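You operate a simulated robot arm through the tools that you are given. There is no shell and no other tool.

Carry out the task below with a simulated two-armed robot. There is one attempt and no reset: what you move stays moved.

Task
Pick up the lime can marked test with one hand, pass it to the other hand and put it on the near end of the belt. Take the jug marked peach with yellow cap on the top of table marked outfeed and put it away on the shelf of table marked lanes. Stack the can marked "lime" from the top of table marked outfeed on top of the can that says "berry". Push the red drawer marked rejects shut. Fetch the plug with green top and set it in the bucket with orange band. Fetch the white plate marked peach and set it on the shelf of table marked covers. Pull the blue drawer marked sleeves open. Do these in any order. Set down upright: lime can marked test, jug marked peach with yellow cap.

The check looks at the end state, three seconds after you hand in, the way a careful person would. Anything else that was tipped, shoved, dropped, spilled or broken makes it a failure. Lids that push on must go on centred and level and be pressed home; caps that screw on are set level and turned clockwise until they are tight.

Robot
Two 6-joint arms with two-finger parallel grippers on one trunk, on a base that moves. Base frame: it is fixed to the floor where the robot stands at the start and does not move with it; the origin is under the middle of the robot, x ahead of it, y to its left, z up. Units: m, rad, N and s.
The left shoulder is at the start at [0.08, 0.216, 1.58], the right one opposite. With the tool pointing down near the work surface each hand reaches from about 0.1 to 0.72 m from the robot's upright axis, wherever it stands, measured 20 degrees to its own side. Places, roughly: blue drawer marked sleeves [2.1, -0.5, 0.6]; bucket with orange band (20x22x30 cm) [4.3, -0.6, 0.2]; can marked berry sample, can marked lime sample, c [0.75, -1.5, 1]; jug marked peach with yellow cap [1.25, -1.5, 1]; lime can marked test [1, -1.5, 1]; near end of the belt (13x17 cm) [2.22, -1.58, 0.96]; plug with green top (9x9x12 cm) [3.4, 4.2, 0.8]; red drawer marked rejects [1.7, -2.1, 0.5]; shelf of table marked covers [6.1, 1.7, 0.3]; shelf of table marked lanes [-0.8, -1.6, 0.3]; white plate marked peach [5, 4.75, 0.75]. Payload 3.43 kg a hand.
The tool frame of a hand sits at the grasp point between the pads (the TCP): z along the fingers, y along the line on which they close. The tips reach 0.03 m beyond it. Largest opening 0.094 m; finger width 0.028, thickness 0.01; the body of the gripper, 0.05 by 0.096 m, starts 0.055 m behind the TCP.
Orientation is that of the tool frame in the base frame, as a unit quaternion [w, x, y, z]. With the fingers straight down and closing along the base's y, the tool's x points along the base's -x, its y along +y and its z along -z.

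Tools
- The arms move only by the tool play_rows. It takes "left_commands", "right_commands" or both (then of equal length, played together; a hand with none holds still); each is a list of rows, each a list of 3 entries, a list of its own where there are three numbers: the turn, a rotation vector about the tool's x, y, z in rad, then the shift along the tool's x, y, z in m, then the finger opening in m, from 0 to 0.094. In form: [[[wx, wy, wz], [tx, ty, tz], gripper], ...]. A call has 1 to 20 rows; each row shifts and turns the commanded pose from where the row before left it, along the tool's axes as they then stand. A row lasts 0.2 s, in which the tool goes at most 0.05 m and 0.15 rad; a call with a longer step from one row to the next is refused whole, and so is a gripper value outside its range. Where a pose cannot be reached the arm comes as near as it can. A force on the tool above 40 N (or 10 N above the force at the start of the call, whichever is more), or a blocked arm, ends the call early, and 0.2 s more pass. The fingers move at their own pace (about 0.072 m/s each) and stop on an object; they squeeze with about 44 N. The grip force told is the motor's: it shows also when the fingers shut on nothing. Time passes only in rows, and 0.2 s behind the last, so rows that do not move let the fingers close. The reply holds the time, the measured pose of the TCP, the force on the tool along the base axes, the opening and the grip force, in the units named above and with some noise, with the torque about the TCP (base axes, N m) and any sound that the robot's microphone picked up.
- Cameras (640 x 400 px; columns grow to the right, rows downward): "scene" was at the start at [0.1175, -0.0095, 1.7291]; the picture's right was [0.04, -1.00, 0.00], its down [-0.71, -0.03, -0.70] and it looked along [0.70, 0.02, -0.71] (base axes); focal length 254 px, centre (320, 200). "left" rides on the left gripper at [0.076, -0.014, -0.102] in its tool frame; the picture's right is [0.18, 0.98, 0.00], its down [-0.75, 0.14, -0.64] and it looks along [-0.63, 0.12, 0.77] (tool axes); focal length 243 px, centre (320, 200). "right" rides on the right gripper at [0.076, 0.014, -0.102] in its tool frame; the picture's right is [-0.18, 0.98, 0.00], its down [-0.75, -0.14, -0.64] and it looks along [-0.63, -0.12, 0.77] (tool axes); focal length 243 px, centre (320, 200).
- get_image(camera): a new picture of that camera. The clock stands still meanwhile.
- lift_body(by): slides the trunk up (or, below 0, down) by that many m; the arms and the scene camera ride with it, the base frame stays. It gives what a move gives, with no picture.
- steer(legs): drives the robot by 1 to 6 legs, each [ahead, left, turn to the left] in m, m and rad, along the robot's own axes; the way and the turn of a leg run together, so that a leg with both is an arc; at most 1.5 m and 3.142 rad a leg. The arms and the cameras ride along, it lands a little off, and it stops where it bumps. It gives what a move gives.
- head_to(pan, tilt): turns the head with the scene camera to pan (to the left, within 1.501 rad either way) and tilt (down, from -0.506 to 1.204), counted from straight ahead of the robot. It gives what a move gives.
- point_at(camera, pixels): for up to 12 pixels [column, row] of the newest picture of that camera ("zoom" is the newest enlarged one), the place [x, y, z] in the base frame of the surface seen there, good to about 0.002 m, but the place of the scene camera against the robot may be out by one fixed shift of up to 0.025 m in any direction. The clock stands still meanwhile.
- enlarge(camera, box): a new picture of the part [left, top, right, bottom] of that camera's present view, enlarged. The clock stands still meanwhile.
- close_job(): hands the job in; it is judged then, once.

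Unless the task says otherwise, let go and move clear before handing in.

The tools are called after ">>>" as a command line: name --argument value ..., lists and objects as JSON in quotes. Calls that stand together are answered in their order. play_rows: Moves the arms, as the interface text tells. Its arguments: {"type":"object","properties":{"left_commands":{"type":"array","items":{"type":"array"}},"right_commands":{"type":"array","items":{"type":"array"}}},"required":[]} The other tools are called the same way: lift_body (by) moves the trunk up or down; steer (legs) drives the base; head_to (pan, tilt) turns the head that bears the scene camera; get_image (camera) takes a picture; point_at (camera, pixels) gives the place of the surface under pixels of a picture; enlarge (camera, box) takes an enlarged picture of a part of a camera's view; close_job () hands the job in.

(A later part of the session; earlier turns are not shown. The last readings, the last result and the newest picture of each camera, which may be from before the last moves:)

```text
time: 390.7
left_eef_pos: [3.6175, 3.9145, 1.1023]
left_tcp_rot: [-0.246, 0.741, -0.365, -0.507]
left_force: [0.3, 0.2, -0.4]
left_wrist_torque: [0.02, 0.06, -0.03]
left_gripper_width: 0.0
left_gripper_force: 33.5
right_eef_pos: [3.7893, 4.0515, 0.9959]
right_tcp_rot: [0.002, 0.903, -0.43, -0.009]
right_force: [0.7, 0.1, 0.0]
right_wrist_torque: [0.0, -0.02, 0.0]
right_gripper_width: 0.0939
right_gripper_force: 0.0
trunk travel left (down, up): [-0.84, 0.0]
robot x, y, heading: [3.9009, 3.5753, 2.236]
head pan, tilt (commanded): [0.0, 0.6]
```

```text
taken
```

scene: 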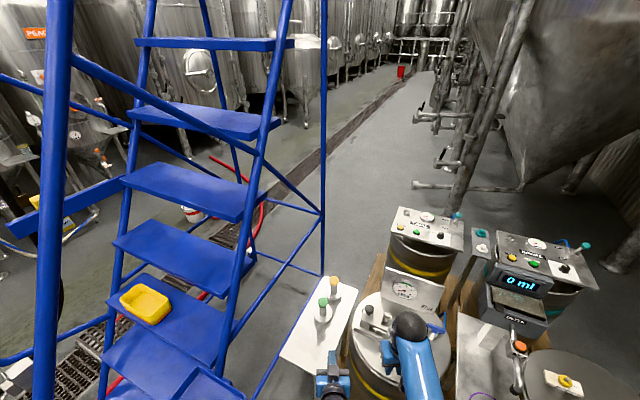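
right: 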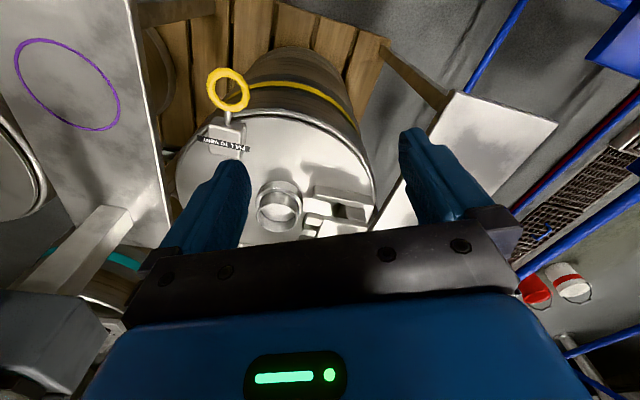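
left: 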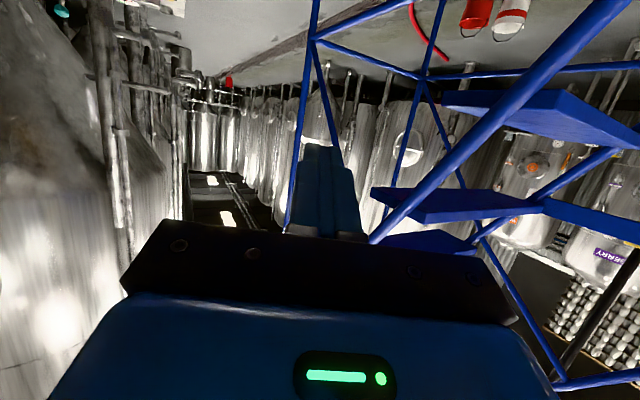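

>>> steer --legs '[[0.07, 0, 0]]'

>>> play_rows --right_commands '[[[0, 0, 0], [-0.035, 0.03, 0], 0.094], [[0, 0, 0], [-0.035, 0.03, 0], 0.094], [[0, 0, 0], [-0.03, 0.03, 0], 0.094], [[0, 0, 0], [-0.02, 0.03, 0], 0.094], [[0, 0, 0], [0, 0, 0], 0.094]]'

>>> get_image --camera "right"

```text
time: 391.7
left_eef_pos: [3.5807, 3.9589, 1.1061]
left_tcp_rot: [-0.246, 0.739, -0.362, -0.512]
left_force: [0.2, -0.7, 0.8]
left_wrist_torque: [0.0, 0.0, 0.02]
left_gripper_width: 0.0
left_gripper_force: 33.0
right_eef_pos: [3.7523, 4.0988, 1.0002]
right_tcp_rot: [0.0, 0.903, -0.43, -0.013]
right_force: [1.6, 0.0, 0.4]
right_wrist_torque: [0.05, 0.02, -0.02]
right_gripper_width: 0.0941
right_gripper_force: 0.1
trunk travel left (down, up): [-0.84, 0.0]
robot x, y, heading: [3.8593, 3.6276, 2.241]
head pan, tilt (commanded): [0.0, 0.6]
```

```text
time: 392.9
left_eef_pos: [3.5733, 3.9688, 1.1015]
left_tcp_rot: [-0.244, 0.742, -0.362, -0.508]
left_force: [0.1, 0.2, 0.2]
left_wrist_torque: [-0.04, 0.03, 0.03]
left_gripper_width: 0.0
left_gripper_force: 33.3
right_eef_pos: [3.5784, 4.1227, 0.9984]
right_tcp_rot: [0.003, 0.903, -0.43, -0.01]
right_force: [0.1, 0.1, 0.3]
right_wrist_torque: [-0.02, -0.03, -0.01]
right_gripper_width: 0.0941
right_gripper_force: 0.1
trunk travel left (down, up): [-0.84, 0.0]
robot x, y, heading: [3.8596, 3.6272, 2.245]
head pan, tilt (commanded): [0.0, 0.6]
```

```text
taken
```

right: 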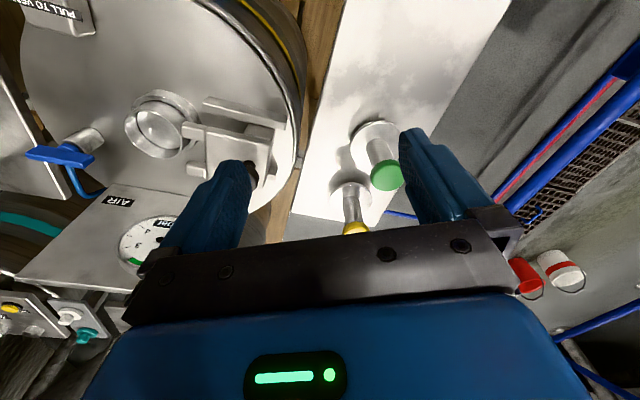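

Green top at (386,176). Measure plug and gauge.

>>> point_at --camera "right" --pixels '[[386, 176], [372, 176], [400, 176], [376, 150], [358, 135], [395, 128], [120, 200], [150, 240], [265, 165], [350, 50], [354, 230]]'

```text
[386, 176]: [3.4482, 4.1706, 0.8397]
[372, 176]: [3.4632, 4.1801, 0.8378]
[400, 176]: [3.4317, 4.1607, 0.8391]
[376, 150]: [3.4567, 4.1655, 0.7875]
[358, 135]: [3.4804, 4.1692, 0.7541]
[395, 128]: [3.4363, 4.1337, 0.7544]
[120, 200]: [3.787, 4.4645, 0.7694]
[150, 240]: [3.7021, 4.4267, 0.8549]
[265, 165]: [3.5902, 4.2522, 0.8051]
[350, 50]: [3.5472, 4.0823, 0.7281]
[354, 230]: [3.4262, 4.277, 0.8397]
```

Plug: green top centre (3.448,4.171), top z 0.840; flange top 0.754. Drive 4 cm closer, lower the trunk 0.1 and move the right hand over it.

>>> steer --legs '[[0.04, 0, 0]]'

>>> lift_body --by -0.1

>>> get_image --camera "right"

```text
time: 393.8
left_eef_pos: [3.5556, 3.9924, 1.1058]
left_tcp_rot: [-0.246, 0.739, -0.363, -0.511]
left_force: [0.5, -0.1, 0.0]
left_wrist_torque: [-0.02, -0.06, 0.0]
left_gripper_width: 0.0002
left_gripper_force: 32.8
right_eef_pos: [3.5574, 4.1456, 1.0037]
right_tcp_rot: [0.001, 0.903, -0.43, -0.013]
right_force: [-0.9, 0.0, -0.2]
right_wrist_torque: [0.04, 0.03, 0.04]
right_gripper_width: 0.0939
right_gripper_force: 0.1
trunk travel left (down, up): [-0.84, 0.0]
robot x, y, heading: [3.838, 3.656, 2.242]
head pan, tilt (commanded): [0.0, 0.6]
```

```text
time: 395.1
left_eef_pos: [3.5509, 3.9976, 1.003]
left_tcp_rot: [-0.244, 0.742, -0.363, -0.508]
left_force: [-0.4, -0.7, 0.5]
left_wrist_torque: [0.0, 0.0, -0.01]
left_gripper_width: 0.0
left_gripper_force: 32.7
right_eef_pos: [3.5549, 4.1522, 0.9003]
right_tcp_rot: [0.002, 0.903, -0.43, -0.009]
right_force: [-0.5, 0.1, -0.5]
right_wrist_torque: [-0.01, 0.01, 0.03]
right_gripper_width: 0.0939
right_gripper_force: 0.1
trunk travel left (down, up): [-0.74, 0.1]
robot x, y, heading: [3.8366, 3.6567, 2.243]
head pan, tilt (commanded): [0.0, 0.6]
```

```text
taken
```

right: 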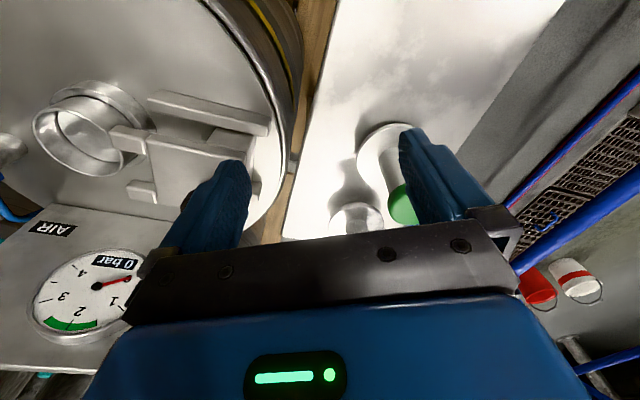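

>>> play_rows --right_commands '[[[0, 0, 0], [-0.02, 0.0356, 0], 0.094], [[0, 0, 0], [-0.02, 0.0356, 0], 0.094], [[0, 0, 0], [-0.042, 0, 0], 0.094], [[0, 0, 0], [0, 0, 0], 0.094]]'

>>> get_image --camera "right"

```text
time: 396.1
left_eef_pos: [3.5499, 3.9994, 1.0004]
left_tcp_rot: [-0.245, 0.742, -0.364, -0.507]
left_force: [0.0, 0.6, -0.5]
left_wrist_torque: [0.03, 0.0, 0.0]
left_gripper_width: 0.0001
left_gripper_force: 32.6
right_eef_pos: [3.4487, 4.1733, 0.9008]
right_tcp_rot: [0.002, 0.902, -0.431, -0.01]
right_force: [0.7, 0.0, 0.1]
right_wrist_torque: [0.03, -0.04, -0.02]
right_gripper_width: 0.0939
right_gripper_force: 0.1
trunk travel left (down, up): [-0.74, 0.1]
robot x, y, heading: [3.8361, 3.656, 2.242]
head pan, tilt (commanded): [0.0, 0.6]
```

```text
taken
```

right: 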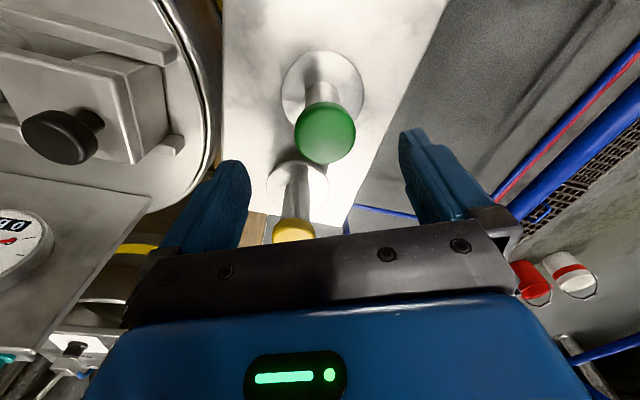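

>>> point_at --camera "right" --pixels '[[325, 132], [297, 130], [354, 130], [325, 105], [325, 160], [60, 137]]'

```text
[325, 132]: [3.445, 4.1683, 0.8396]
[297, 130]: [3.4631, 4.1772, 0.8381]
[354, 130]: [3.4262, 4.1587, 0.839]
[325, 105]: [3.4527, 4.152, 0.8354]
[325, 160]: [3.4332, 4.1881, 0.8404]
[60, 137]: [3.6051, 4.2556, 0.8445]
```

Shift 6 mm left, then descend by lowering the trunk 0.08 and close on the green top.

>>> play_rows --right_commands '[[[0, 0, 0], [0, 0.006, 0], 0.094], [[0, 0, 0], [0, 0, 0], 0.094]]'

>>> lift_body --by -0.08

>>> play_rows --right_commands '[[[0, 0, 0], [0, 0, 0], 0.06], [[0, 0, 0], [0, 0, 0], 0.03], [[0, 0, 0], [0, 0, 0], 0.015], [[0, 0, 0], [0, 0, 0], 0.015], [[0, 0, 0], [0, 0, 0], 0.015]]'

>>> get_image --camera "right"

```text
time: 396.7
left_eef_pos: [3.5493, 3.9992, 1.0023]
left_tcp_rot: [-0.244, 0.742, -0.364, -0.507]
left_force: [-0.5, 1.0, 0.0]
left_wrist_torque: [-0.01, 0.04, 0.01]
left_gripper_width: 0.0001
left_gripper_force: 32.9
right_eef_pos: [3.4433, 4.1684, 0.9004]
right_tcp_rot: [0.002, 0.903, -0.43, -0.009]
right_force: [-0.7, 1.2, -0.2]
right_wrist_torque: [-0.01, -0.02, 0.0]
right_gripper_width: 0.0939
right_gripper_force: 0.0
trunk travel left (down, up): [-0.74, 0.1]
robot x, y, heading: [3.8333, 3.656, 2.246]
head pan, tilt (commanded): [0.0, 0.6]
```

```text
time: 397.9
left_eef_pos: [3.5491, 3.9993, 0.9219]
left_tcp_rot: [-0.244, 0.742, -0.363, -0.508]
left_force: [0.3, 0.3, 0.3]
left_wrist_torque: [-0.01, 0.0, 0.02]
left_gripper_width: 0.0
left_gripper_force: 33.0
right_eef_pos: [3.4429, 4.1684, 0.8204]
right_tcp_rot: [0.003, 0.903, -0.43, -0.009]
right_force: [0.2, -0.5, 0.0]
right_wrist_torque: [-0.04, 0.01, -0.03]
right_gripper_width: 0.0941
right_gripper_force: 0.2
trunk travel left (down, up): [-0.66, 0.18]
robot x, y, heading: [3.8357, 3.6567, 2.245]
head pan, tilt (commanded): [0.0, 0.6]
```

```text
time: 399.1
left_eef_pos: [3.549, 3.9993, 0.922]
left_tcp_rot: [-0.244, 0.742, -0.363, -0.508]
left_force: [0.4, 0.3, 0.2]
left_wrist_torque: [-0.02, 0.02, 0.02]
left_gripper_width: 0.0
left_gripper_force: 33.2
right_eef_pos: [3.443, 4.1675, 0.8197]
right_tcp_rot: [0.003, 0.903, -0.43, -0.009]
right_force: [1.3, 1.4, 0.8]
right_wrist_torque: [0.09, -0.18, 0.08]
right_gripper_width: 0.0465
right_gripper_force: 44.0
trunk travel left (down, up): [-0.66, 0.18]
robot x, y, heading: [3.8338, 3.6558, 2.24]
head pan, tilt (commanded): [0.0, 0.6]
```

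```text
taken
```

right: 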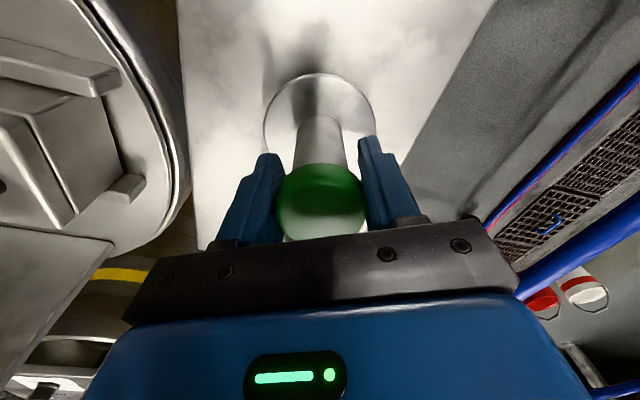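

Gripped (0.0465 m). Lift with the trunk and check.

>>> lift_body --by 0.18

>>> get_image --camera "right"

>>> get_image --camera "scene"

```text
time: 401.1
left_eef_pos: [3.5493, 3.9983, 1.1006]
left_tcp_rot: [-0.244, 0.742, -0.363, -0.508]
left_force: [-0.3, 0.3, 0.4]
left_wrist_torque: [0.02, -0.02, 0.01]
left_gripper_width: 0.0
left_gripper_force: 32.9
right_eef_pos: [3.4428, 4.169, 0.9993]
right_tcp_rot: [0.002, 0.903, -0.43, -0.009]
right_force: [0.7, -0.3, -3.3]
right_wrist_torque: [-0.03, 0.01, -0.01]
right_gripper_width: 0.0462
right_gripper_force: 43.7
trunk travel left (down, up): [-0.84, 0.0]
robot x, y, heading: [3.8359, 3.6538, 2.241]
head pan, tilt (commanded): [0.0, 0.6]
```

```text
taken
```

right: 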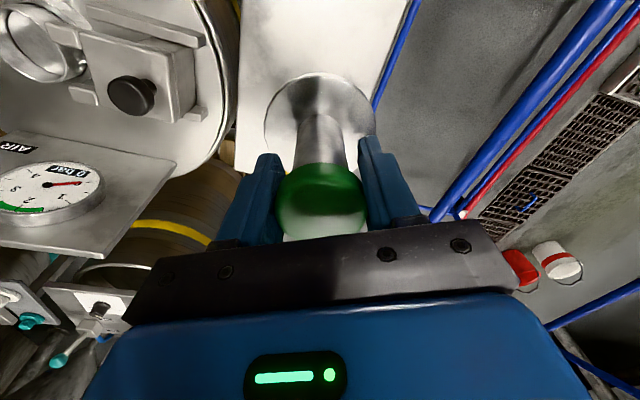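

```text
taken
```

scene: 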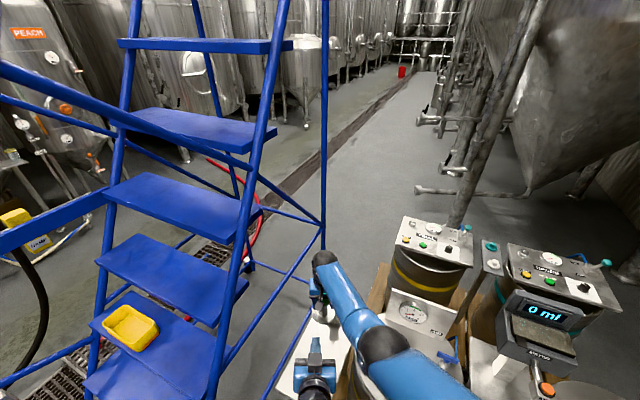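

The plug is lifted. Back away, square to heading 1.8 and strafe right to face the table with the plates.

>>> steer --legs '[[-0.3, 0, 0], [0, 0, -0.44], [0, -0.9, 0]]'

>>> head_to --pan 0.0 --tilt 0.7

>>> get_image --camera "scene"

```text
time: 407.1
left_eef_pos: [4.4361, 3.981, 1.1011]
left_tcp_rot: [-0.35, 0.649, -0.51, -0.442]
left_force: [-0.2, -1.7, 0.1]
left_wrist_torque: [0.01, -0.01, -0.06]
left_gripper_width: 0.0001
left_gripper_force: 33.2
right_eef_pos: [4.4064, 4.18, 1.003]
right_tcp_rot: [-0.001, 0.792, -0.61, -0.012]
right_force: [-0.7, -0.3, -3.1]
right_wrist_torque: [0.0, -0.1, 0.0]
right_gripper_width: 0.0466
right_gripper_force: 44.1
trunk travel left (down, up): [-0.84, 0.0]
robot x, y, heading: [4.5644, 3.5539, 1.815]
head pan, tilt (commanded): [0.0, 0.6]
stopped in leg 3: the force on the tool passed its limit at 57 N (the readings are from after the stop); the commanded pose is now the measured one
```

```text
time: 407.8
left_eef_pos: [4.4464, 3.9858, 1.1003]
left_tcp_rot: [-0.348, 0.647, -0.512, -0.444]
left_force: [0.6, 0.5, 0.3]
left_wrist_torque: [0.02, 0.04, 0.03]
left_gripper_width: 0.0
left_gripper_force: 33.3
right_eef_pos: [4.4132, 4.183, 1.0027]
right_tcp_rot: [0.005, 0.791, -0.611, -0.017]
right_force: [-27.2, -6.2, -2.6]
right_wrist_torque: [-0.35, 1.54, -0.02]
right_gripper_width: 0.0468
right_gripper_force: 44.0
trunk travel left (down, up): [-0.84, 0.0]
robot x, y, heading: [4.5652, 3.5573, 1.814]
head pan, tilt (commanded): [0.0, 0.7]
```

```text
taken
```

scene: 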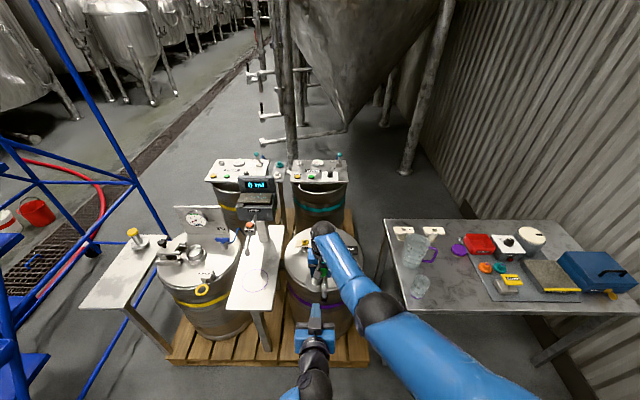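

The right hand, still extended, has hit something on the purple-band barrel. Look before moving.

>>> get_image --camera "right"

>>> enlarge --camera "scene" --box '[220, 180, 400, 320]'

```text
taken
```

right: 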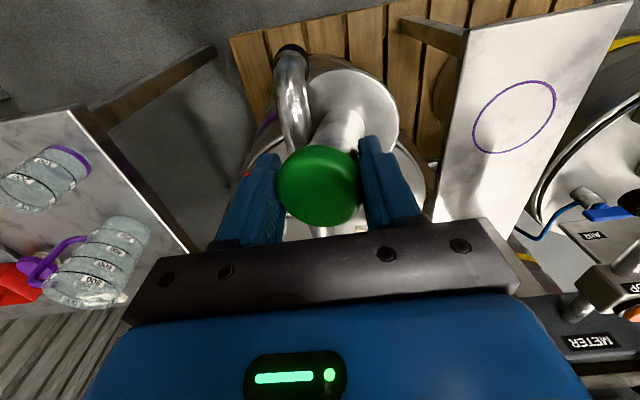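

```text
2.86 times, centred on (310, 250) of scene
```

zoom: 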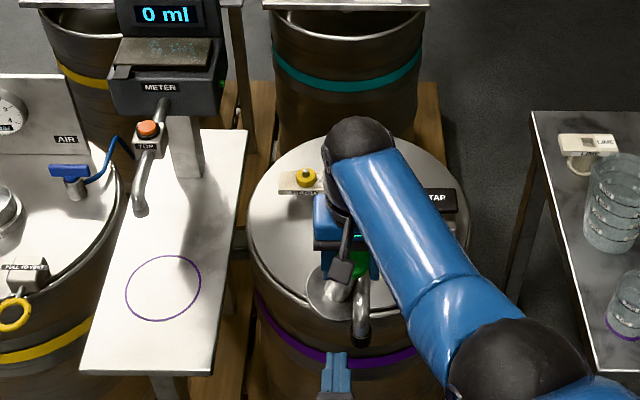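

The plug's flange is pressing against the barrel's tap pipe. Move the right hand away (left), then up.

>>> play_rows --right_commands '[[[0, 0, 0], [0, 0.015, 0], 0.015], [[0, 0, 0], [0, 0.025, 0], 0.015], [[0, 0, 0], [0, 0.02, 0], 0.015], [[0, 0, 0], [0, 0, 0], 0.015]]'

>>> get_image --camera "right"

>>> enlarge --camera "scene" --box '[220, 180, 400, 320]'

```text
time: 408.8
left_eef_pos: [4.4502, 3.9855, 1.1006]
left_tcp_rot: [-0.347, 0.646, -0.514, -0.444]
left_force: [0.5, -0.3, 0.2]
left_wrist_torque: [-0.02, 0.02, -0.02]
left_gripper_width: 0.0
left_gripper_force: 33.0
right_eef_pos: [4.3632, 4.1673, 1.0051]
right_tcp_rot: [0.004, 0.791, -0.612, -0.015]
right_force: [-0.5, -0.2, -3.0]
right_wrist_torque: [-0.01, -0.08, -0.02]
right_gripper_width: 0.0466
right_gripper_force: 43.7
right hand out of reach, approached as far as the arm can: row 3
trunk travel left (down, up): [-0.84, 0.0]
robot x, y, heading: [4.5685, 3.5552, 1.812]
head pan, tilt (commanded): [0.0, 0.7]
```

```text
taken
```

right: 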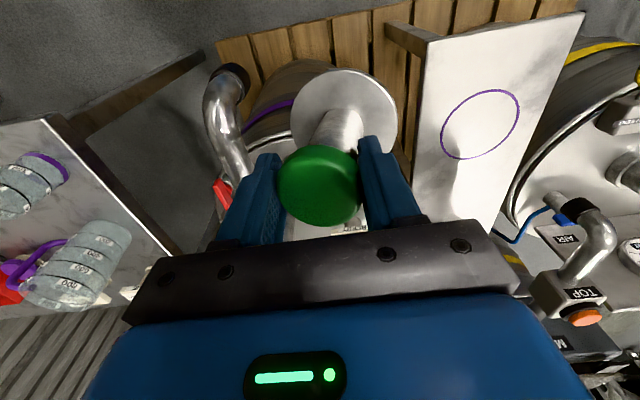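

```text
2.86 times, centred on (310, 250) of scene
```

zoom: 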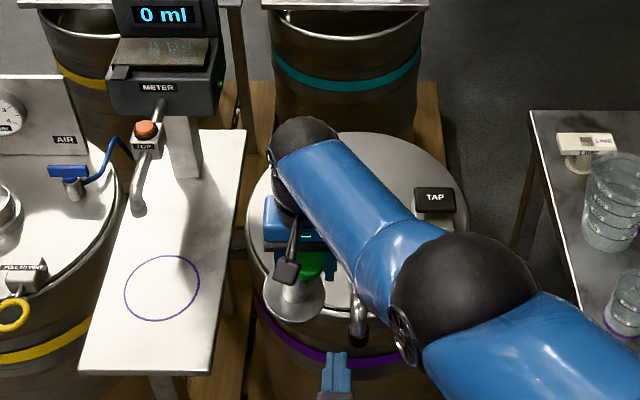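

Free again. The plug is somewhat tilted in the grip. Measure the tap pipe's height and my surroundings before retracting.

>>> point_at --camera "right" --pixels '[[225, 75], [212, 120], [238, 165], [225, 190], [345, 100], [345, 140], [320, 190], [370, 95], [300, 110]]'

>>> point_at --camera "zoom" --pixels '[[357, 290], [357, 335], [335, 370], [288, 270], [310, 265], [290, 320], [435, 200], [160, 130]]'

```text
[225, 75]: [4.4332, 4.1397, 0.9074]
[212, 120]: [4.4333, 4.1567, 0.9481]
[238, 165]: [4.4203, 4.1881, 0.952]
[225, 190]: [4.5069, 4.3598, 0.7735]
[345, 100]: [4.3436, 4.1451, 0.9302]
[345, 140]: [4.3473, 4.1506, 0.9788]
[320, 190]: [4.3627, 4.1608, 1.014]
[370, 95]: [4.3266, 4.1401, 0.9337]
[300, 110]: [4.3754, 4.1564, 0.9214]
```

```text
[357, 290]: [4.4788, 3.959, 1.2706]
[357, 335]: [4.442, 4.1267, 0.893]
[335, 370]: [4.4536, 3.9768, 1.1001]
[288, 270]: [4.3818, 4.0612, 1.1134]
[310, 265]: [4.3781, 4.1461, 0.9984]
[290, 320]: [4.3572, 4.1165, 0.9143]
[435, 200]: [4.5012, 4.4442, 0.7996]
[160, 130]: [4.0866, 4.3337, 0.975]
```

Pipe top is z≈0.955. Move the left hand aside to the left first, then retract the right hand straight back.

>>> play_rows --left_commands '[[[0, 0, 0], [0, 0.045, 0], 0.0], [[0, 0, 0], [0, 0.045, 0], 0.0], [[0, 0, 0], [0, 0.045, 0], 0.0], [[0, 0, 0], [0, 0.045, 0], 0.0], [[0, 0, 0], [0, 0.045, 0], 0.0], [[0, 0, 0], [0, 0, 0], 0.0], [[0, 0, 0], [0, 0, 0], 0.0], [[0, 0, 0], [0, 0, 0], 0.0], [[0, 0, 0], [0, 0, 0], 0.0], [[0, 0, 0], [0, 0, 0], 0.0], [[0, 0, 0], [0, 0, 0], 0.0]]' --right_commands '[[[0, 0, 0], [0, 0, 0], 0.015], [[0, 0, 0], [0, 0, 0], 0.015], [[0, 0, 0], [0, 0, 0], 0.015], [[0, 0, 0], [0, 0, 0], 0.015], [[0, 0, 0], [0, 0, 0], 0.015], [[0, 0, 0], [0.04, 0, -0.01], 0.015], [[0, 0, 0], [0.04, 0, 0], 0.015], [[0, 0, 0], [0.04, 0, 0], 0.015], [[0, 0, 0], [0.04, 0, 0], 0.015], [[0, 0, 0], [0.03, 0, 0], 0.015], [[0, 0, 0], [0, 0, 0], 0.015]]'

>>> get_image --camera "scene"

>>> get_image --camera "right"

```text
time: 411.2
left_eef_pos: [4.2313, 3.9344, 1.1037]
left_tcp_rot: [-0.347, 0.647, -0.514, -0.443]
left_force: [-0.1, -1.1, 0.7]
left_wrist_torque: [0.0, -0.01, 0.03]
left_gripper_width: 0.0001
left_gripper_force: 32.5
right_eef_pos: [4.4071, 3.9828, 1.0126]
right_tcp_rot: [0.004, 0.791, -0.612, -0.016]
right_force: [0.0, -0.4, -3.5]
right_wrist_torque: [-0.04, -0.05, 0.0]
right_gripper_width: 0.0463
right_gripper_force: 43.8
trunk travel left (down, up): [-0.84, 0.0]
robot x, y, heading: [4.5685, 3.5554, 1.81]
head pan, tilt (commanded): [0.0, 0.7]
```

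```text
taken
```

scene: 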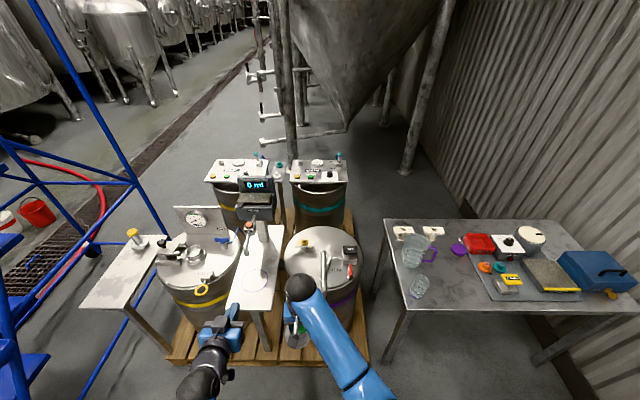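

```text
taken
```

right: 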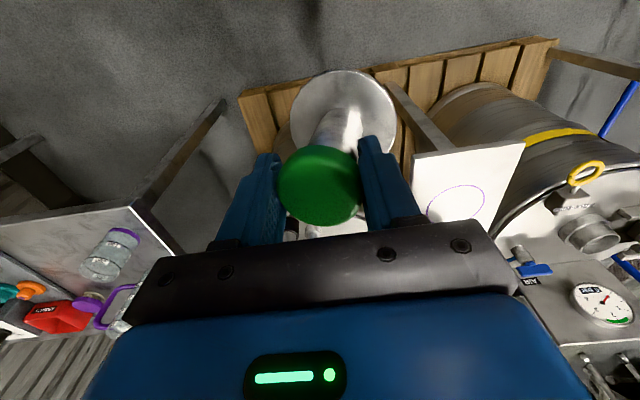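

>>> enlarge --camera "scene" --box '[260, 200, 400, 310]'

>>> enlarge --camera "scene" --box '[370, 200, 570, 330]'

```text
3.64 times, centred on (330, 255) of scene
```

zoom: 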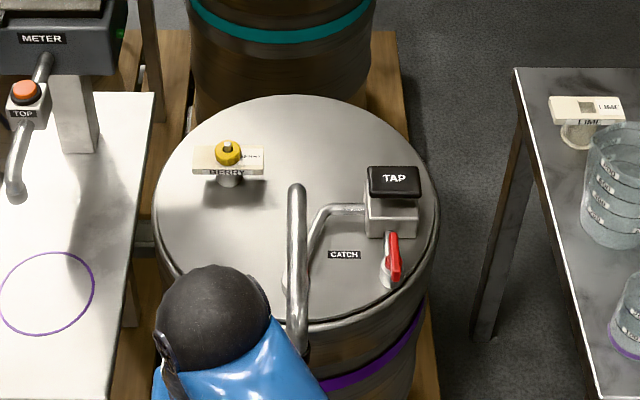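

```text
3.08 times, centred on (470, 265) of scene
```

zoom: 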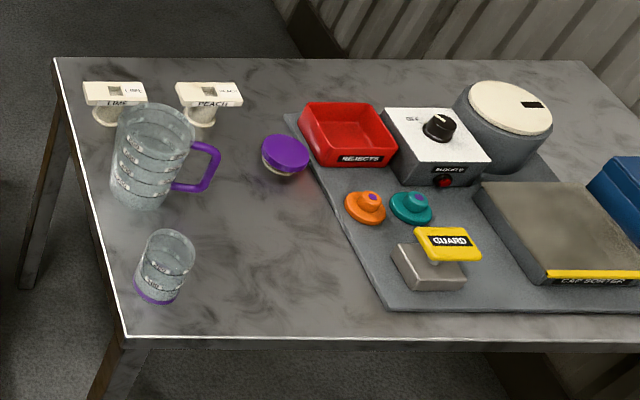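

The tap spout is unchanged (tip still at (4.43,4.14)). The plate marked PEACH is at zoom (208,95), next to the LIME one. Measure it.

>>> point_at --camera "zoom" --pixels '[[208, 90], [180, 90], [238, 92], [208, 104], [198, 120], [115, 92], [145, 92], [85, 90], [60, 62], [125, 336], [195, 150], [215, 165]]'

>>> enlarge --camera "scene" --box '[385, 215, 455, 265]'

```text
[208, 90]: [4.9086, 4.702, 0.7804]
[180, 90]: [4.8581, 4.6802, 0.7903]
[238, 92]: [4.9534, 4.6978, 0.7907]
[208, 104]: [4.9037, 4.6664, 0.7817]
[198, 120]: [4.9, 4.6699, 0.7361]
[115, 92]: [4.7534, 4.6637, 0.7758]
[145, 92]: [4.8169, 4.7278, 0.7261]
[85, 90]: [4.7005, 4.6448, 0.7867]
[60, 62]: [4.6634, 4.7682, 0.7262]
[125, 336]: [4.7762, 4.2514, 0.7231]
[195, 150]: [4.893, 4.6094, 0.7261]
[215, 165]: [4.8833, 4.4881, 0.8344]
```

```text
8.00 times, centred on (420, 240) of scene
```

zoom: 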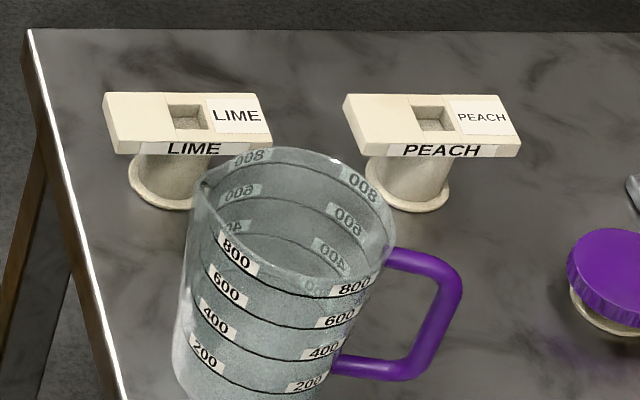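

The PEACH plate is a small slab (≈0.10×0.045 m) on a round foot at (4.906,4.685), 0.39 m in from the table's front edge. Before planning the grasp, look down at the robot's own base.

>>> head_to --pan -0.5 --tilt 1.2

>>> get_image --camera "scene"

```text
time: 412.1
left_eef_pos: [4.2314, 3.9341, 1.1036]
left_tcp_rot: [-0.346, 0.648, -0.513, -0.444]
left_force: [0.5, 0.0, 0.0]
left_wrist_torque: [-0.01, -0.02, -0.06]
left_gripper_width: 0.0
left_gripper_force: 33.1
right_eef_pos: [4.4086, 3.9832, 1.0126]
right_tcp_rot: [0.004, 0.791, -0.611, -0.015]
right_force: [-0.1, 0.4, -3.1]
right_wrist_torque: [-0.01, -0.06, 0.03]
right_gripper_width: 0.0465
right_gripper_force: 44.3
trunk travel left (down, up): [-0.84, 0.0]
robot x, y, heading: [4.5652, 3.5577, 1.811]
head pan, tilt (commanded): [-0.499, 1.201]
```

```text
taken
```

scene: 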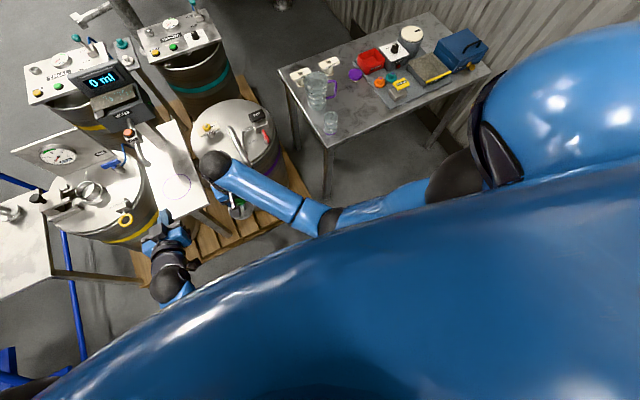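

Tuck the right hand (with the plug) in and to the right so the trunk can be lowered later.

>>> play_rows --right_commands '[[[0, 0, 0], [0.01, -0.04, 0.01], 0.015], [[0, 0, 0], [0.015, -0.04, 0.01], 0.015], [[0, 0, 0], [0.022, -0.04, 0.01], 0.015], [[0, 0, 0], [0.025, -0.04, 0.01], 0.015], [[0, 0, 0], [0.025, -0.04, 0.01], 0.015], [[0, 0, 0], [0.025, -0.04, 0.01], 0.015], [[0, 0, 0], [0.025, -0.04, 0.01], 0.015], [[0, 0, 0], [0.025, -0.04, 0.01], 0.015], [[0, 0, 0], [0, 0, 0], 0.015]]'

>>> get_image --camera "scene"

```text
time: 414.1
left_eef_pos: [4.2316, 3.9345, 1.1021]
left_tcp_rot: [-0.347, 0.647, -0.514, -0.444]
left_force: [-0.1, -0.6, 0.6]
left_wrist_torque: [-0.04, -0.02, -0.01]
left_gripper_width: 0.0
left_gripper_force: 33.8
right_eef_pos: [4.7621, 3.8978, 0.9209]
right_tcp_rot: [0.004, 0.791, -0.611, -0.016]
right_force: [-0.5, 0.0, -2.6]
right_wrist_torque: [0.01, -0.07, 0.02]
right_gripper_width: 0.0467
right_gripper_force: 44.7
trunk travel left (down, up): [-0.84, 0.0]
robot x, y, heading: [4.5656, 3.5582, 1.81]
head pan, tilt (commanded): [-0.499, 1.201]
```

```text
taken
```

scene: 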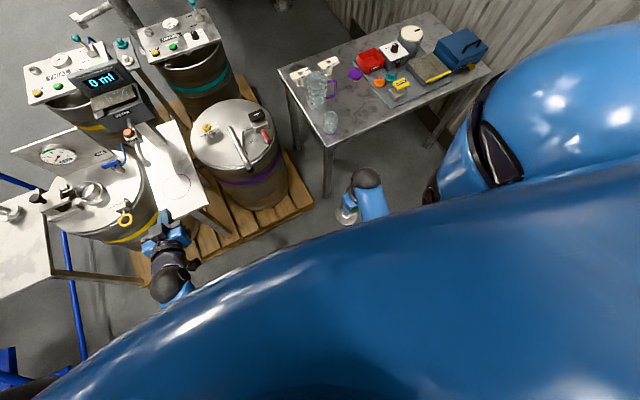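

Now reorient the left hand: tilt to ~45° and yaw 90° so it points to the right, closing along the depth.

>>> play_rows --left_commands '[[[0, 0.14, 0], [0, 0, 0], 0.03], [[0, 0.14, 0], [0, 0, 0], 0.06], [[0, 0.14, 0], [0, 0, 0], 0.094], [[0.1004, 0, 0.1015], [0, 0, 0], 0.094], [[0.1004, 0, 0.1015], [0, 0, 0], 0.094], [[0.1004, 0, 0.1015], [0, 0, 0], 0.094], [[0.1004, 0, 0.1015], [0, 0, 0], 0.094], [[0.1004, 0, 0.1015], [0, 0, 0], 0.094], [[0.1004, 0, 0.1015], [0, 0, 0], 0.094], [[0.1004, 0, 0.1015], [0, 0, 0], 0.094], [[0.1004, 0, 0.1015], [0, 0, 0], 0.094], [[0.1004, 0, 0.1015], [0, 0, 0], 0.094], [[0.1004, 0, 0.1015], [0, 0, 0], 0.094], [[0.1004, 0, 0.1015], [0, 0, 0], 0.094], [[0, 0, 0], [0, 0, 0], 0.094]]'

>>> head_to --pan 0.2 --tilt 0.8

>>> get_image --camera "scene"

>>> get_image --camera "left"

```text
time: 417.3
left_eef_pos: [4.2537, 3.9611, 1.0635]
left_tcp_rot: [0.374, -0.107, 0.92, 0.043]
left_force: [-0.5, 0.4, 0.4]
left_wrist_torque: [0.01, -0.03, 0.01]
left_gripper_width: 0.0939
left_gripper_force: 0.0
left hand out of reach, approached as far as the arm can: row 13, 14
right_eef_pos: [4.7628, 3.897, 0.9205]
right_tcp_rot: [0.005, 0.792, -0.611, -0.015]
right_force: [0.4, -0.1, -3.3]
right_wrist_torque: [0.02, -0.06, -0.02]
right_gripper_width: 0.0464
right_gripper_force: 43.4
trunk travel left (down, up): [-0.84, 0.0]
robot x, y, heading: [4.569, 3.5571, 1.814]
head pan, tilt (commanded): [-0.499, 1.201]
```

```text
time: 418.4
left_eef_pos: [4.2533, 3.9617, 1.0634]
left_tcp_rot: [0.373, -0.109, 0.92, 0.044]
left_force: [-0.2, 0.2, -0.2]
left_wrist_torque: [-0.02, -0.01, 0.02]
left_gripper_width: 0.094
left_gripper_force: 0.1
right_eef_pos: [4.7615, 3.8968, 0.9204]
right_tcp_rot: [0.003, 0.791, -0.612, -0.015]
right_force: [0.2, 0.1, -2.9]
right_wrist_torque: [-0.02, -0.06, -0.01]
right_gripper_width: 0.0461
right_gripper_force: 44.6
trunk travel left (down, up): [-0.84, 0.0]
robot x, y, heading: [4.5671, 3.5536, 1.811]
head pan, tilt (commanded): [0.201, 0.799]
```

```text
taken
```

scene: 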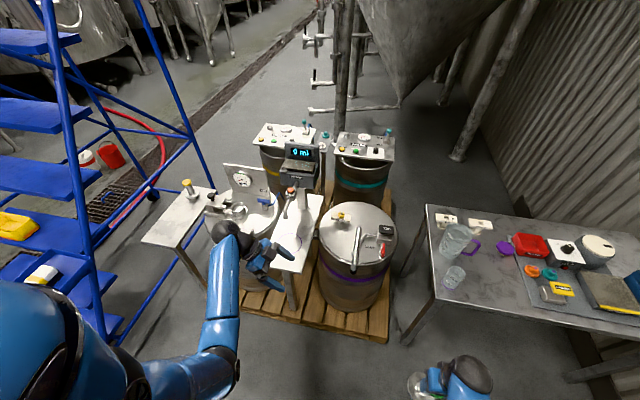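

```text
taken
```

left: 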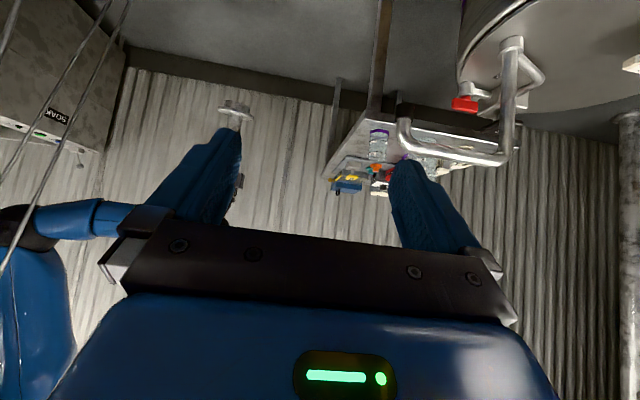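

The left hand now points east at 44° tilt. Reduce to ~0.55 rad, retract the right hand a little more, then strafe right in front of the table.

>>> play_rows --left_commands '[[[0, 0.11, 0], [0, 0, 0], 0.094], [[0, 0.11, 0], [0, 0, 0], 0.094], [[0, 0, 0], [0, 0, 0], 0.094]]' --right_commands '[[[0, 0, 0], [0.03, 0, 0], 0.015], [[0, 0, 0], [0.03, 0, 0], 0.015], [[0, 0, 0], [0, 0, 0], 0.015]]'

>>> steer --legs '[[0, -0.706, 0]]'

>>> get_image --camera "scene"

```text
time: 419.4
left_eef_pos: [4.2537, 3.9639, 1.0586]
left_tcp_rot: [0.271, -0.113, 0.956, 0.033]
left_force: [-0.3, -0.1, -0.9]
left_wrist_torque: [0.02, -0.02, -0.03]
left_gripper_width: 0.0941
left_gripper_force: 0.0
left hand out of reach, approached as far as the arm can: row 2
right_eef_pos: [4.7722, 3.8769, 0.9301]
right_tcp_rot: [-0.022, 0.811, -0.584, -0.03]
right_force: [1.0, -0.2, -2.8]
right_wrist_torque: [-0.03, -0.04, 0.0]
right_gripper_width: 0.0466
right_gripper_force: 44.0
trunk travel left (down, up): [-0.84, 0.0]
robot x, y, heading: [4.5684, 3.5557, 1.814]
head pan, tilt (commanded): [0.201, 0.799]
stopped in row 3 (right hand): the arm was blocked; the commanded pose is now the measured one
```

```text
time: 423.2
left_eef_pos: [4.933, 4.13, 1.0601]
left_tcp_rot: [0.271, -0.115, 0.955, 0.034]
left_force: [0.4, -0.1, 0.4]
left_wrist_torque: [-0.02, -0.03, 0.0]
left_gripper_width: 0.0939
left_gripper_force: 0.0
right_eef_pos: [5.4514, 4.0483, 0.9303]
right_tcp_rot: [-0.023, 0.813, -0.581, -0.031]
right_force: [0.4, -0.5, -3.6]
right_wrist_torque: [-0.07, -0.04, -0.03]
right_gripper_width: 0.0464
right_gripper_force: 44.1
trunk travel left (down, up): [-0.84, 0.0]
robot x, y, heading: [5.2501, 3.7238, 1.817]
head pan, tilt (commanded): [0.201, 0.799]
```

```text
taken
```

scene: 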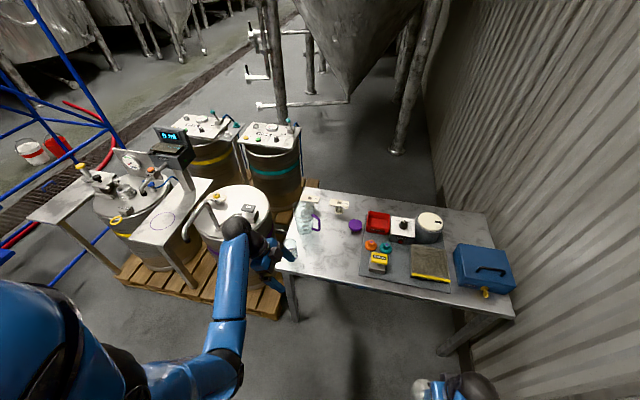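

The right arm is blocked by the robot's own body there; keep it. Move 0.22 m forward toward the table and view with the left camera.

>>> steer --legs '[[0.22, 0, -0.012]]'

>>> get_image --camera "left"

>>> get_image --camera "scene"

```text
time: 424.9
left_eef_pos: [4.8895, 4.3444, 1.0613]
left_tcp_rot: [0.271, -0.108, 0.956, 0.033]
left_force: [-0.2, -0.2, 0.3]
left_wrist_torque: [0.03, 0.02, 0.04]
left_gripper_width: 0.0941
left_gripper_force: 0.1
right_eef_pos: [5.4051, 4.2558, 0.9312]
right_tcp_rot: [-0.025, 0.809, -0.586, -0.034]
right_force: [1.6, 0.2, -2.8]
right_wrist_torque: [-0.05, -0.04, 0.02]
right_gripper_width: 0.046
right_gripper_force: 44.2
trunk travel left (down, up): [-0.84, 0.0]
robot x, y, heading: [5.1923, 3.94, 1.811]
head pan, tilt (commanded): [0.201, 0.799]
```

```text
taken
```

left: 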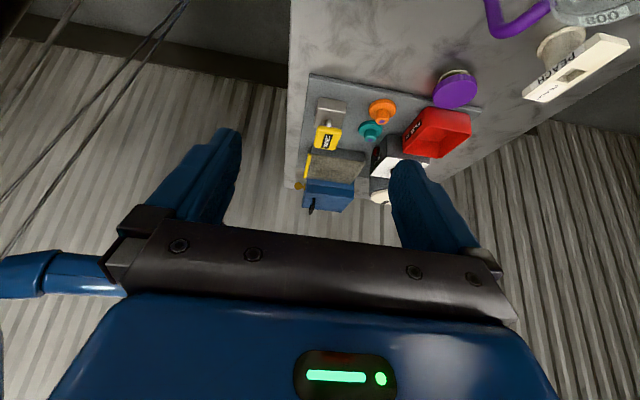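

```text
taken
```

scene: 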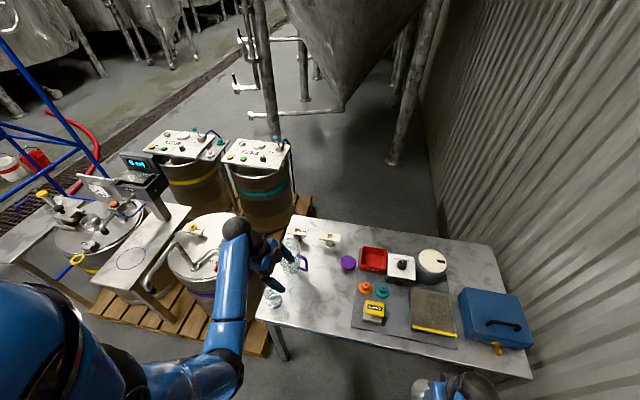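

The PEACH plate is visible in the left camera at (578,68). Measure its corners precisely.

>>> enlarge --camera "left" --box '[480, 0, 640, 120]'

>>> point_at --camera "left" --pixels '[[528, 92], [545, 101], [606, 38], [627, 47], [578, 80], [590, 60], [558, 75], [560, 42], [545, 20], [500, 30]]'

```text
3.33 times, centred on (560, 60) of left
```

zoom: 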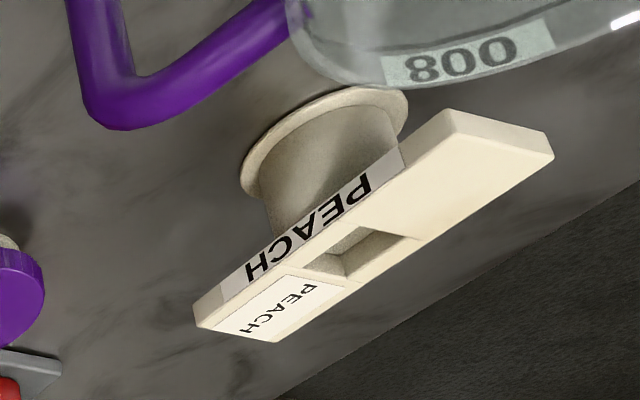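

```text
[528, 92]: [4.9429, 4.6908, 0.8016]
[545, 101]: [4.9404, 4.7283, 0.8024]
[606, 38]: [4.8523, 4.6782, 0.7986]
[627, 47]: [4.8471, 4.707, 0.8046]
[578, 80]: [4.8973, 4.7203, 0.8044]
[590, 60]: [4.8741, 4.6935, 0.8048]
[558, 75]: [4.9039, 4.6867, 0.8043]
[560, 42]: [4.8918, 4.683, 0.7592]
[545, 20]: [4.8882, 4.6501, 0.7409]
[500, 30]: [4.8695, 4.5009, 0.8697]
```

>>> point_at --camera "zoom" --pixels '[[205, 318], [272, 337], [450, 118], [545, 155], [290, 270], [340, 290], [370, 245], [330, 130], [250, 170], [395, 110], [300, 180]]'

```text
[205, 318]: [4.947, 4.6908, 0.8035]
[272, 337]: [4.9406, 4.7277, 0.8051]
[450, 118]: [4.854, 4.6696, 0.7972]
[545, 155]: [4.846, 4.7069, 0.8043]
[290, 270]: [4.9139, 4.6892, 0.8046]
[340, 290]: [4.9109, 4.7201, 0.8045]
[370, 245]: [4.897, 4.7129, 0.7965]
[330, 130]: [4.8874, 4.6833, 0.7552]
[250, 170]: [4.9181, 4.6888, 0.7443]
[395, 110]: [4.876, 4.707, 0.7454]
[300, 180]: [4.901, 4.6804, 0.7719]
```

Plate centre (4.897,4.699), top z 0.8045, 0.0375 wide. Measure the measuring jug that stands on the approach path.

>>> enlarge --camera "scene" --box '[230, 215, 370, 315]'

```text
4.00 times, centred on (300, 265) of scene
```

zoom: 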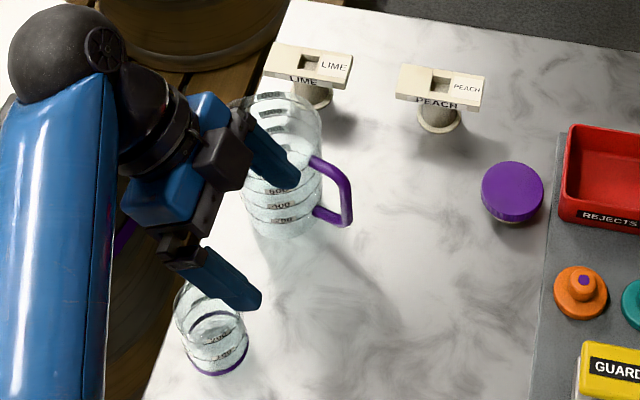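

>>> point_at --camera "zoom" --pixels '[[280, 96], [315, 120], [248, 105], [320, 160], [348, 200], [352, 222], [280, 235], [210, 290], [245, 320], [512, 185], [320, 140], [330, 60]]'

```text
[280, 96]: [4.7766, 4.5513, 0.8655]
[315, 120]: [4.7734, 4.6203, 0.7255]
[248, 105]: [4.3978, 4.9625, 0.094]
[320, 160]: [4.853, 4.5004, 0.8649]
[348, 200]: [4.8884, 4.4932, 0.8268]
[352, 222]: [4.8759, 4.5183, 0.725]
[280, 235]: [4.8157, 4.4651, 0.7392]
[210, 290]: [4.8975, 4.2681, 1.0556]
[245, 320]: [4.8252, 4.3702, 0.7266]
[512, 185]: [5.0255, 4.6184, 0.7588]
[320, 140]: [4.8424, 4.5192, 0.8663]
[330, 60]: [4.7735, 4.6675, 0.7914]
```

The jug top is z≈0.88, so approach from above. Turning the robot right by 0.7 rad brings the left shoulder nearer and takes the right hand away from the table. Turn, then restore the left hand's yaw.

>>> steer --legs '[[0, 0, -0.7]]'

>>> play_rows --left_commands '[[[-0.0731, 0, -0.1191], [0, 0, 0], 0.094], [[-0.0731, 0, -0.1191], [0, 0, 0], 0.094], [[-0.0731, 0, -0.1191], [0, 0, 0], 0.094], [[-0.0731, 0, -0.1191], [0, 0, 0], 0.094], [[-0.0731, 0, -0.1191], [0, 0, 0], 0.094], [[0, 0, 0], [0, 0, 0], 0.094]]'

>>> get_image --camera "scene"

>>> get_image --camera "left"

```text
time: 427.1
left_eef_pos: [5.2168, 4.4513, 1.0593]
left_tcp_rot: [0.264, 0.22, 0.937, -0.062]
left_force: [0.4, 0.5, -0.1]
left_wrist_torque: [-0.03, 0.01, -0.02]
left_gripper_width: 0.094
left_gripper_force: 0.1
right_eef_pos: [5.5598, 4.0557, 0.9302]
right_tcp_rot: [0.034, -0.564, 0.825, 0.022]
right_force: [0.0, 0.1, -2.7]
right_wrist_torque: [-0.1, -0.04, 0.01]
right_gripper_width: 0.046
right_gripper_force: 44.0
trunk travel left (down, up): [-0.84, 0.0]
robot x, y, heading: [5.1977, 3.9409, 1.117]
head pan, tilt (commanded): [0.201, 0.799]
```

```text
time: 428.6
left_eef_pos: [5.2156, 4.4519, 1.0594]
left_tcp_rot: [0.271, -0.116, 0.955, 0.033]
left_force: [0.2, 0.6, 0.4]
left_wrist_torque: [-0.02, -0.03, 0.02]
left_gripper_width: 0.0939
left_gripper_force: 0.0
right_eef_pos: [5.5607, 4.0546, 0.9313]
right_tcp_rot: [0.033, -0.564, 0.825, 0.021]
right_force: [0.0, 0.0, -3.2]
right_wrist_torque: [-0.06, -0.03, 0.0]
right_gripper_width: 0.0464
right_gripper_force: 43.8
trunk travel left (down, up): [-0.84, 0.0]
robot x, y, heading: [5.1959, 3.9389, 1.118]
head pan, tilt (commanded): [0.201, 0.799]
```

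```text
taken
```

scene: 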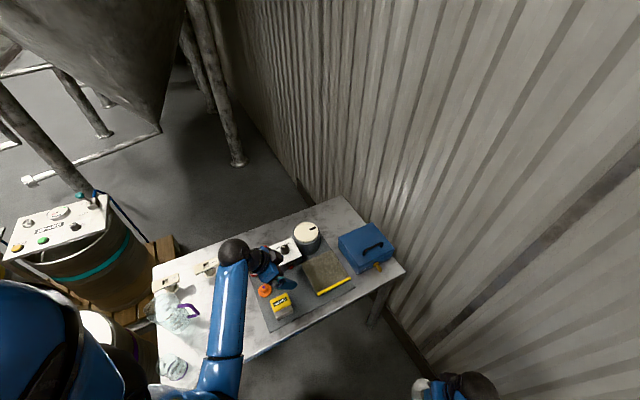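

```text
taken
```

left: 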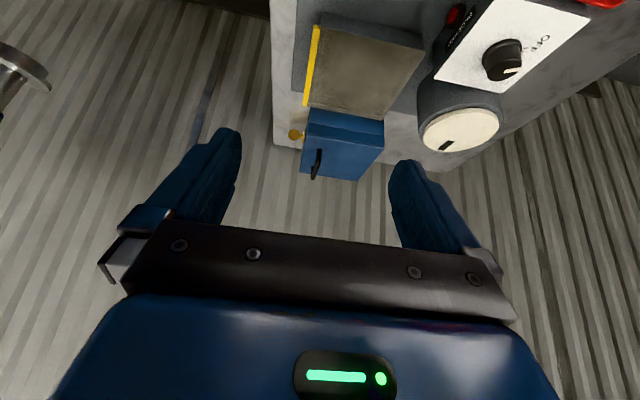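

Yaw restored. Move the left hand to above the PEACH plate at z≈1.06.

>>> play_rows --left_commands '[[[0, 0, 0], [0.02364, 0.03514, -0.0146], 0.094], [[0, 0, 0], [0.02364, 0.03514, -0.0146], 0.094], [[0, 0, 0], [0.02364, 0.03514, -0.0146], 0.094], [[0, 0, 0], [0.02364, 0.03514, -0.0146], 0.094], [[0, 0, 0], [0.02364, 0.03514, -0.0146], 0.094], [[0, 0, 0], [0.02364, 0.03514, -0.0146], 0.094], [[0, 0, 0], [0.02364, 0.03514, -0.0146], 0.094], [[0, 0, 0], [0.02364, 0.03514, -0.0146], 0.094], [[0, 0, 0], [0.02364, 0.03514, -0.0146], 0.094], [[0, 0, 0], [0, 0, 0], 0.094]]'

>>> get_image --camera "left"

```text
time: 430.8
left_eef_pos: [4.8983, 4.6976, 1.0615]
left_tcp_rot: [0.27, -0.115, 0.955, 0.033]
left_force: [-0.6, 0.2, 0.4]
left_wrist_torque: [0.0, 0.01, 0.0]
left_gripper_width: 0.094
left_gripper_force: 0.1
right_eef_pos: [5.5602, 4.0551, 0.9308]
right_tcp_rot: [0.033, -0.564, 0.825, 0.021]
right_force: [0.8, -0.2, -2.9]
right_wrist_torque: [-0.03, -0.04, 0.01]
right_gripper_width: 0.0464
right_gripper_force: 43.8
trunk travel left (down, up): [-0.84, 0.0]
robot x, y, heading: [5.1956, 3.9364, 1.122]
head pan, tilt (commanded): [0.201, 0.799]
```

```text
taken
```

left: 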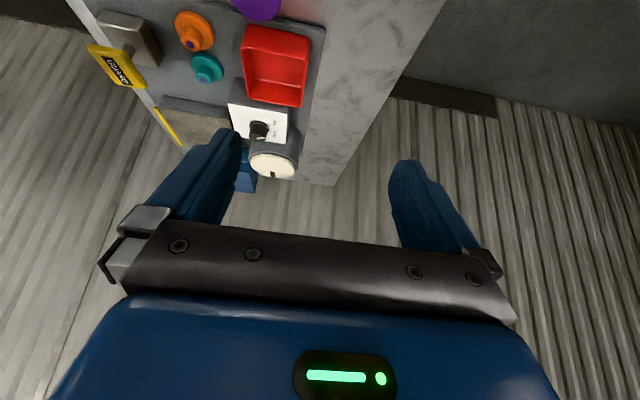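

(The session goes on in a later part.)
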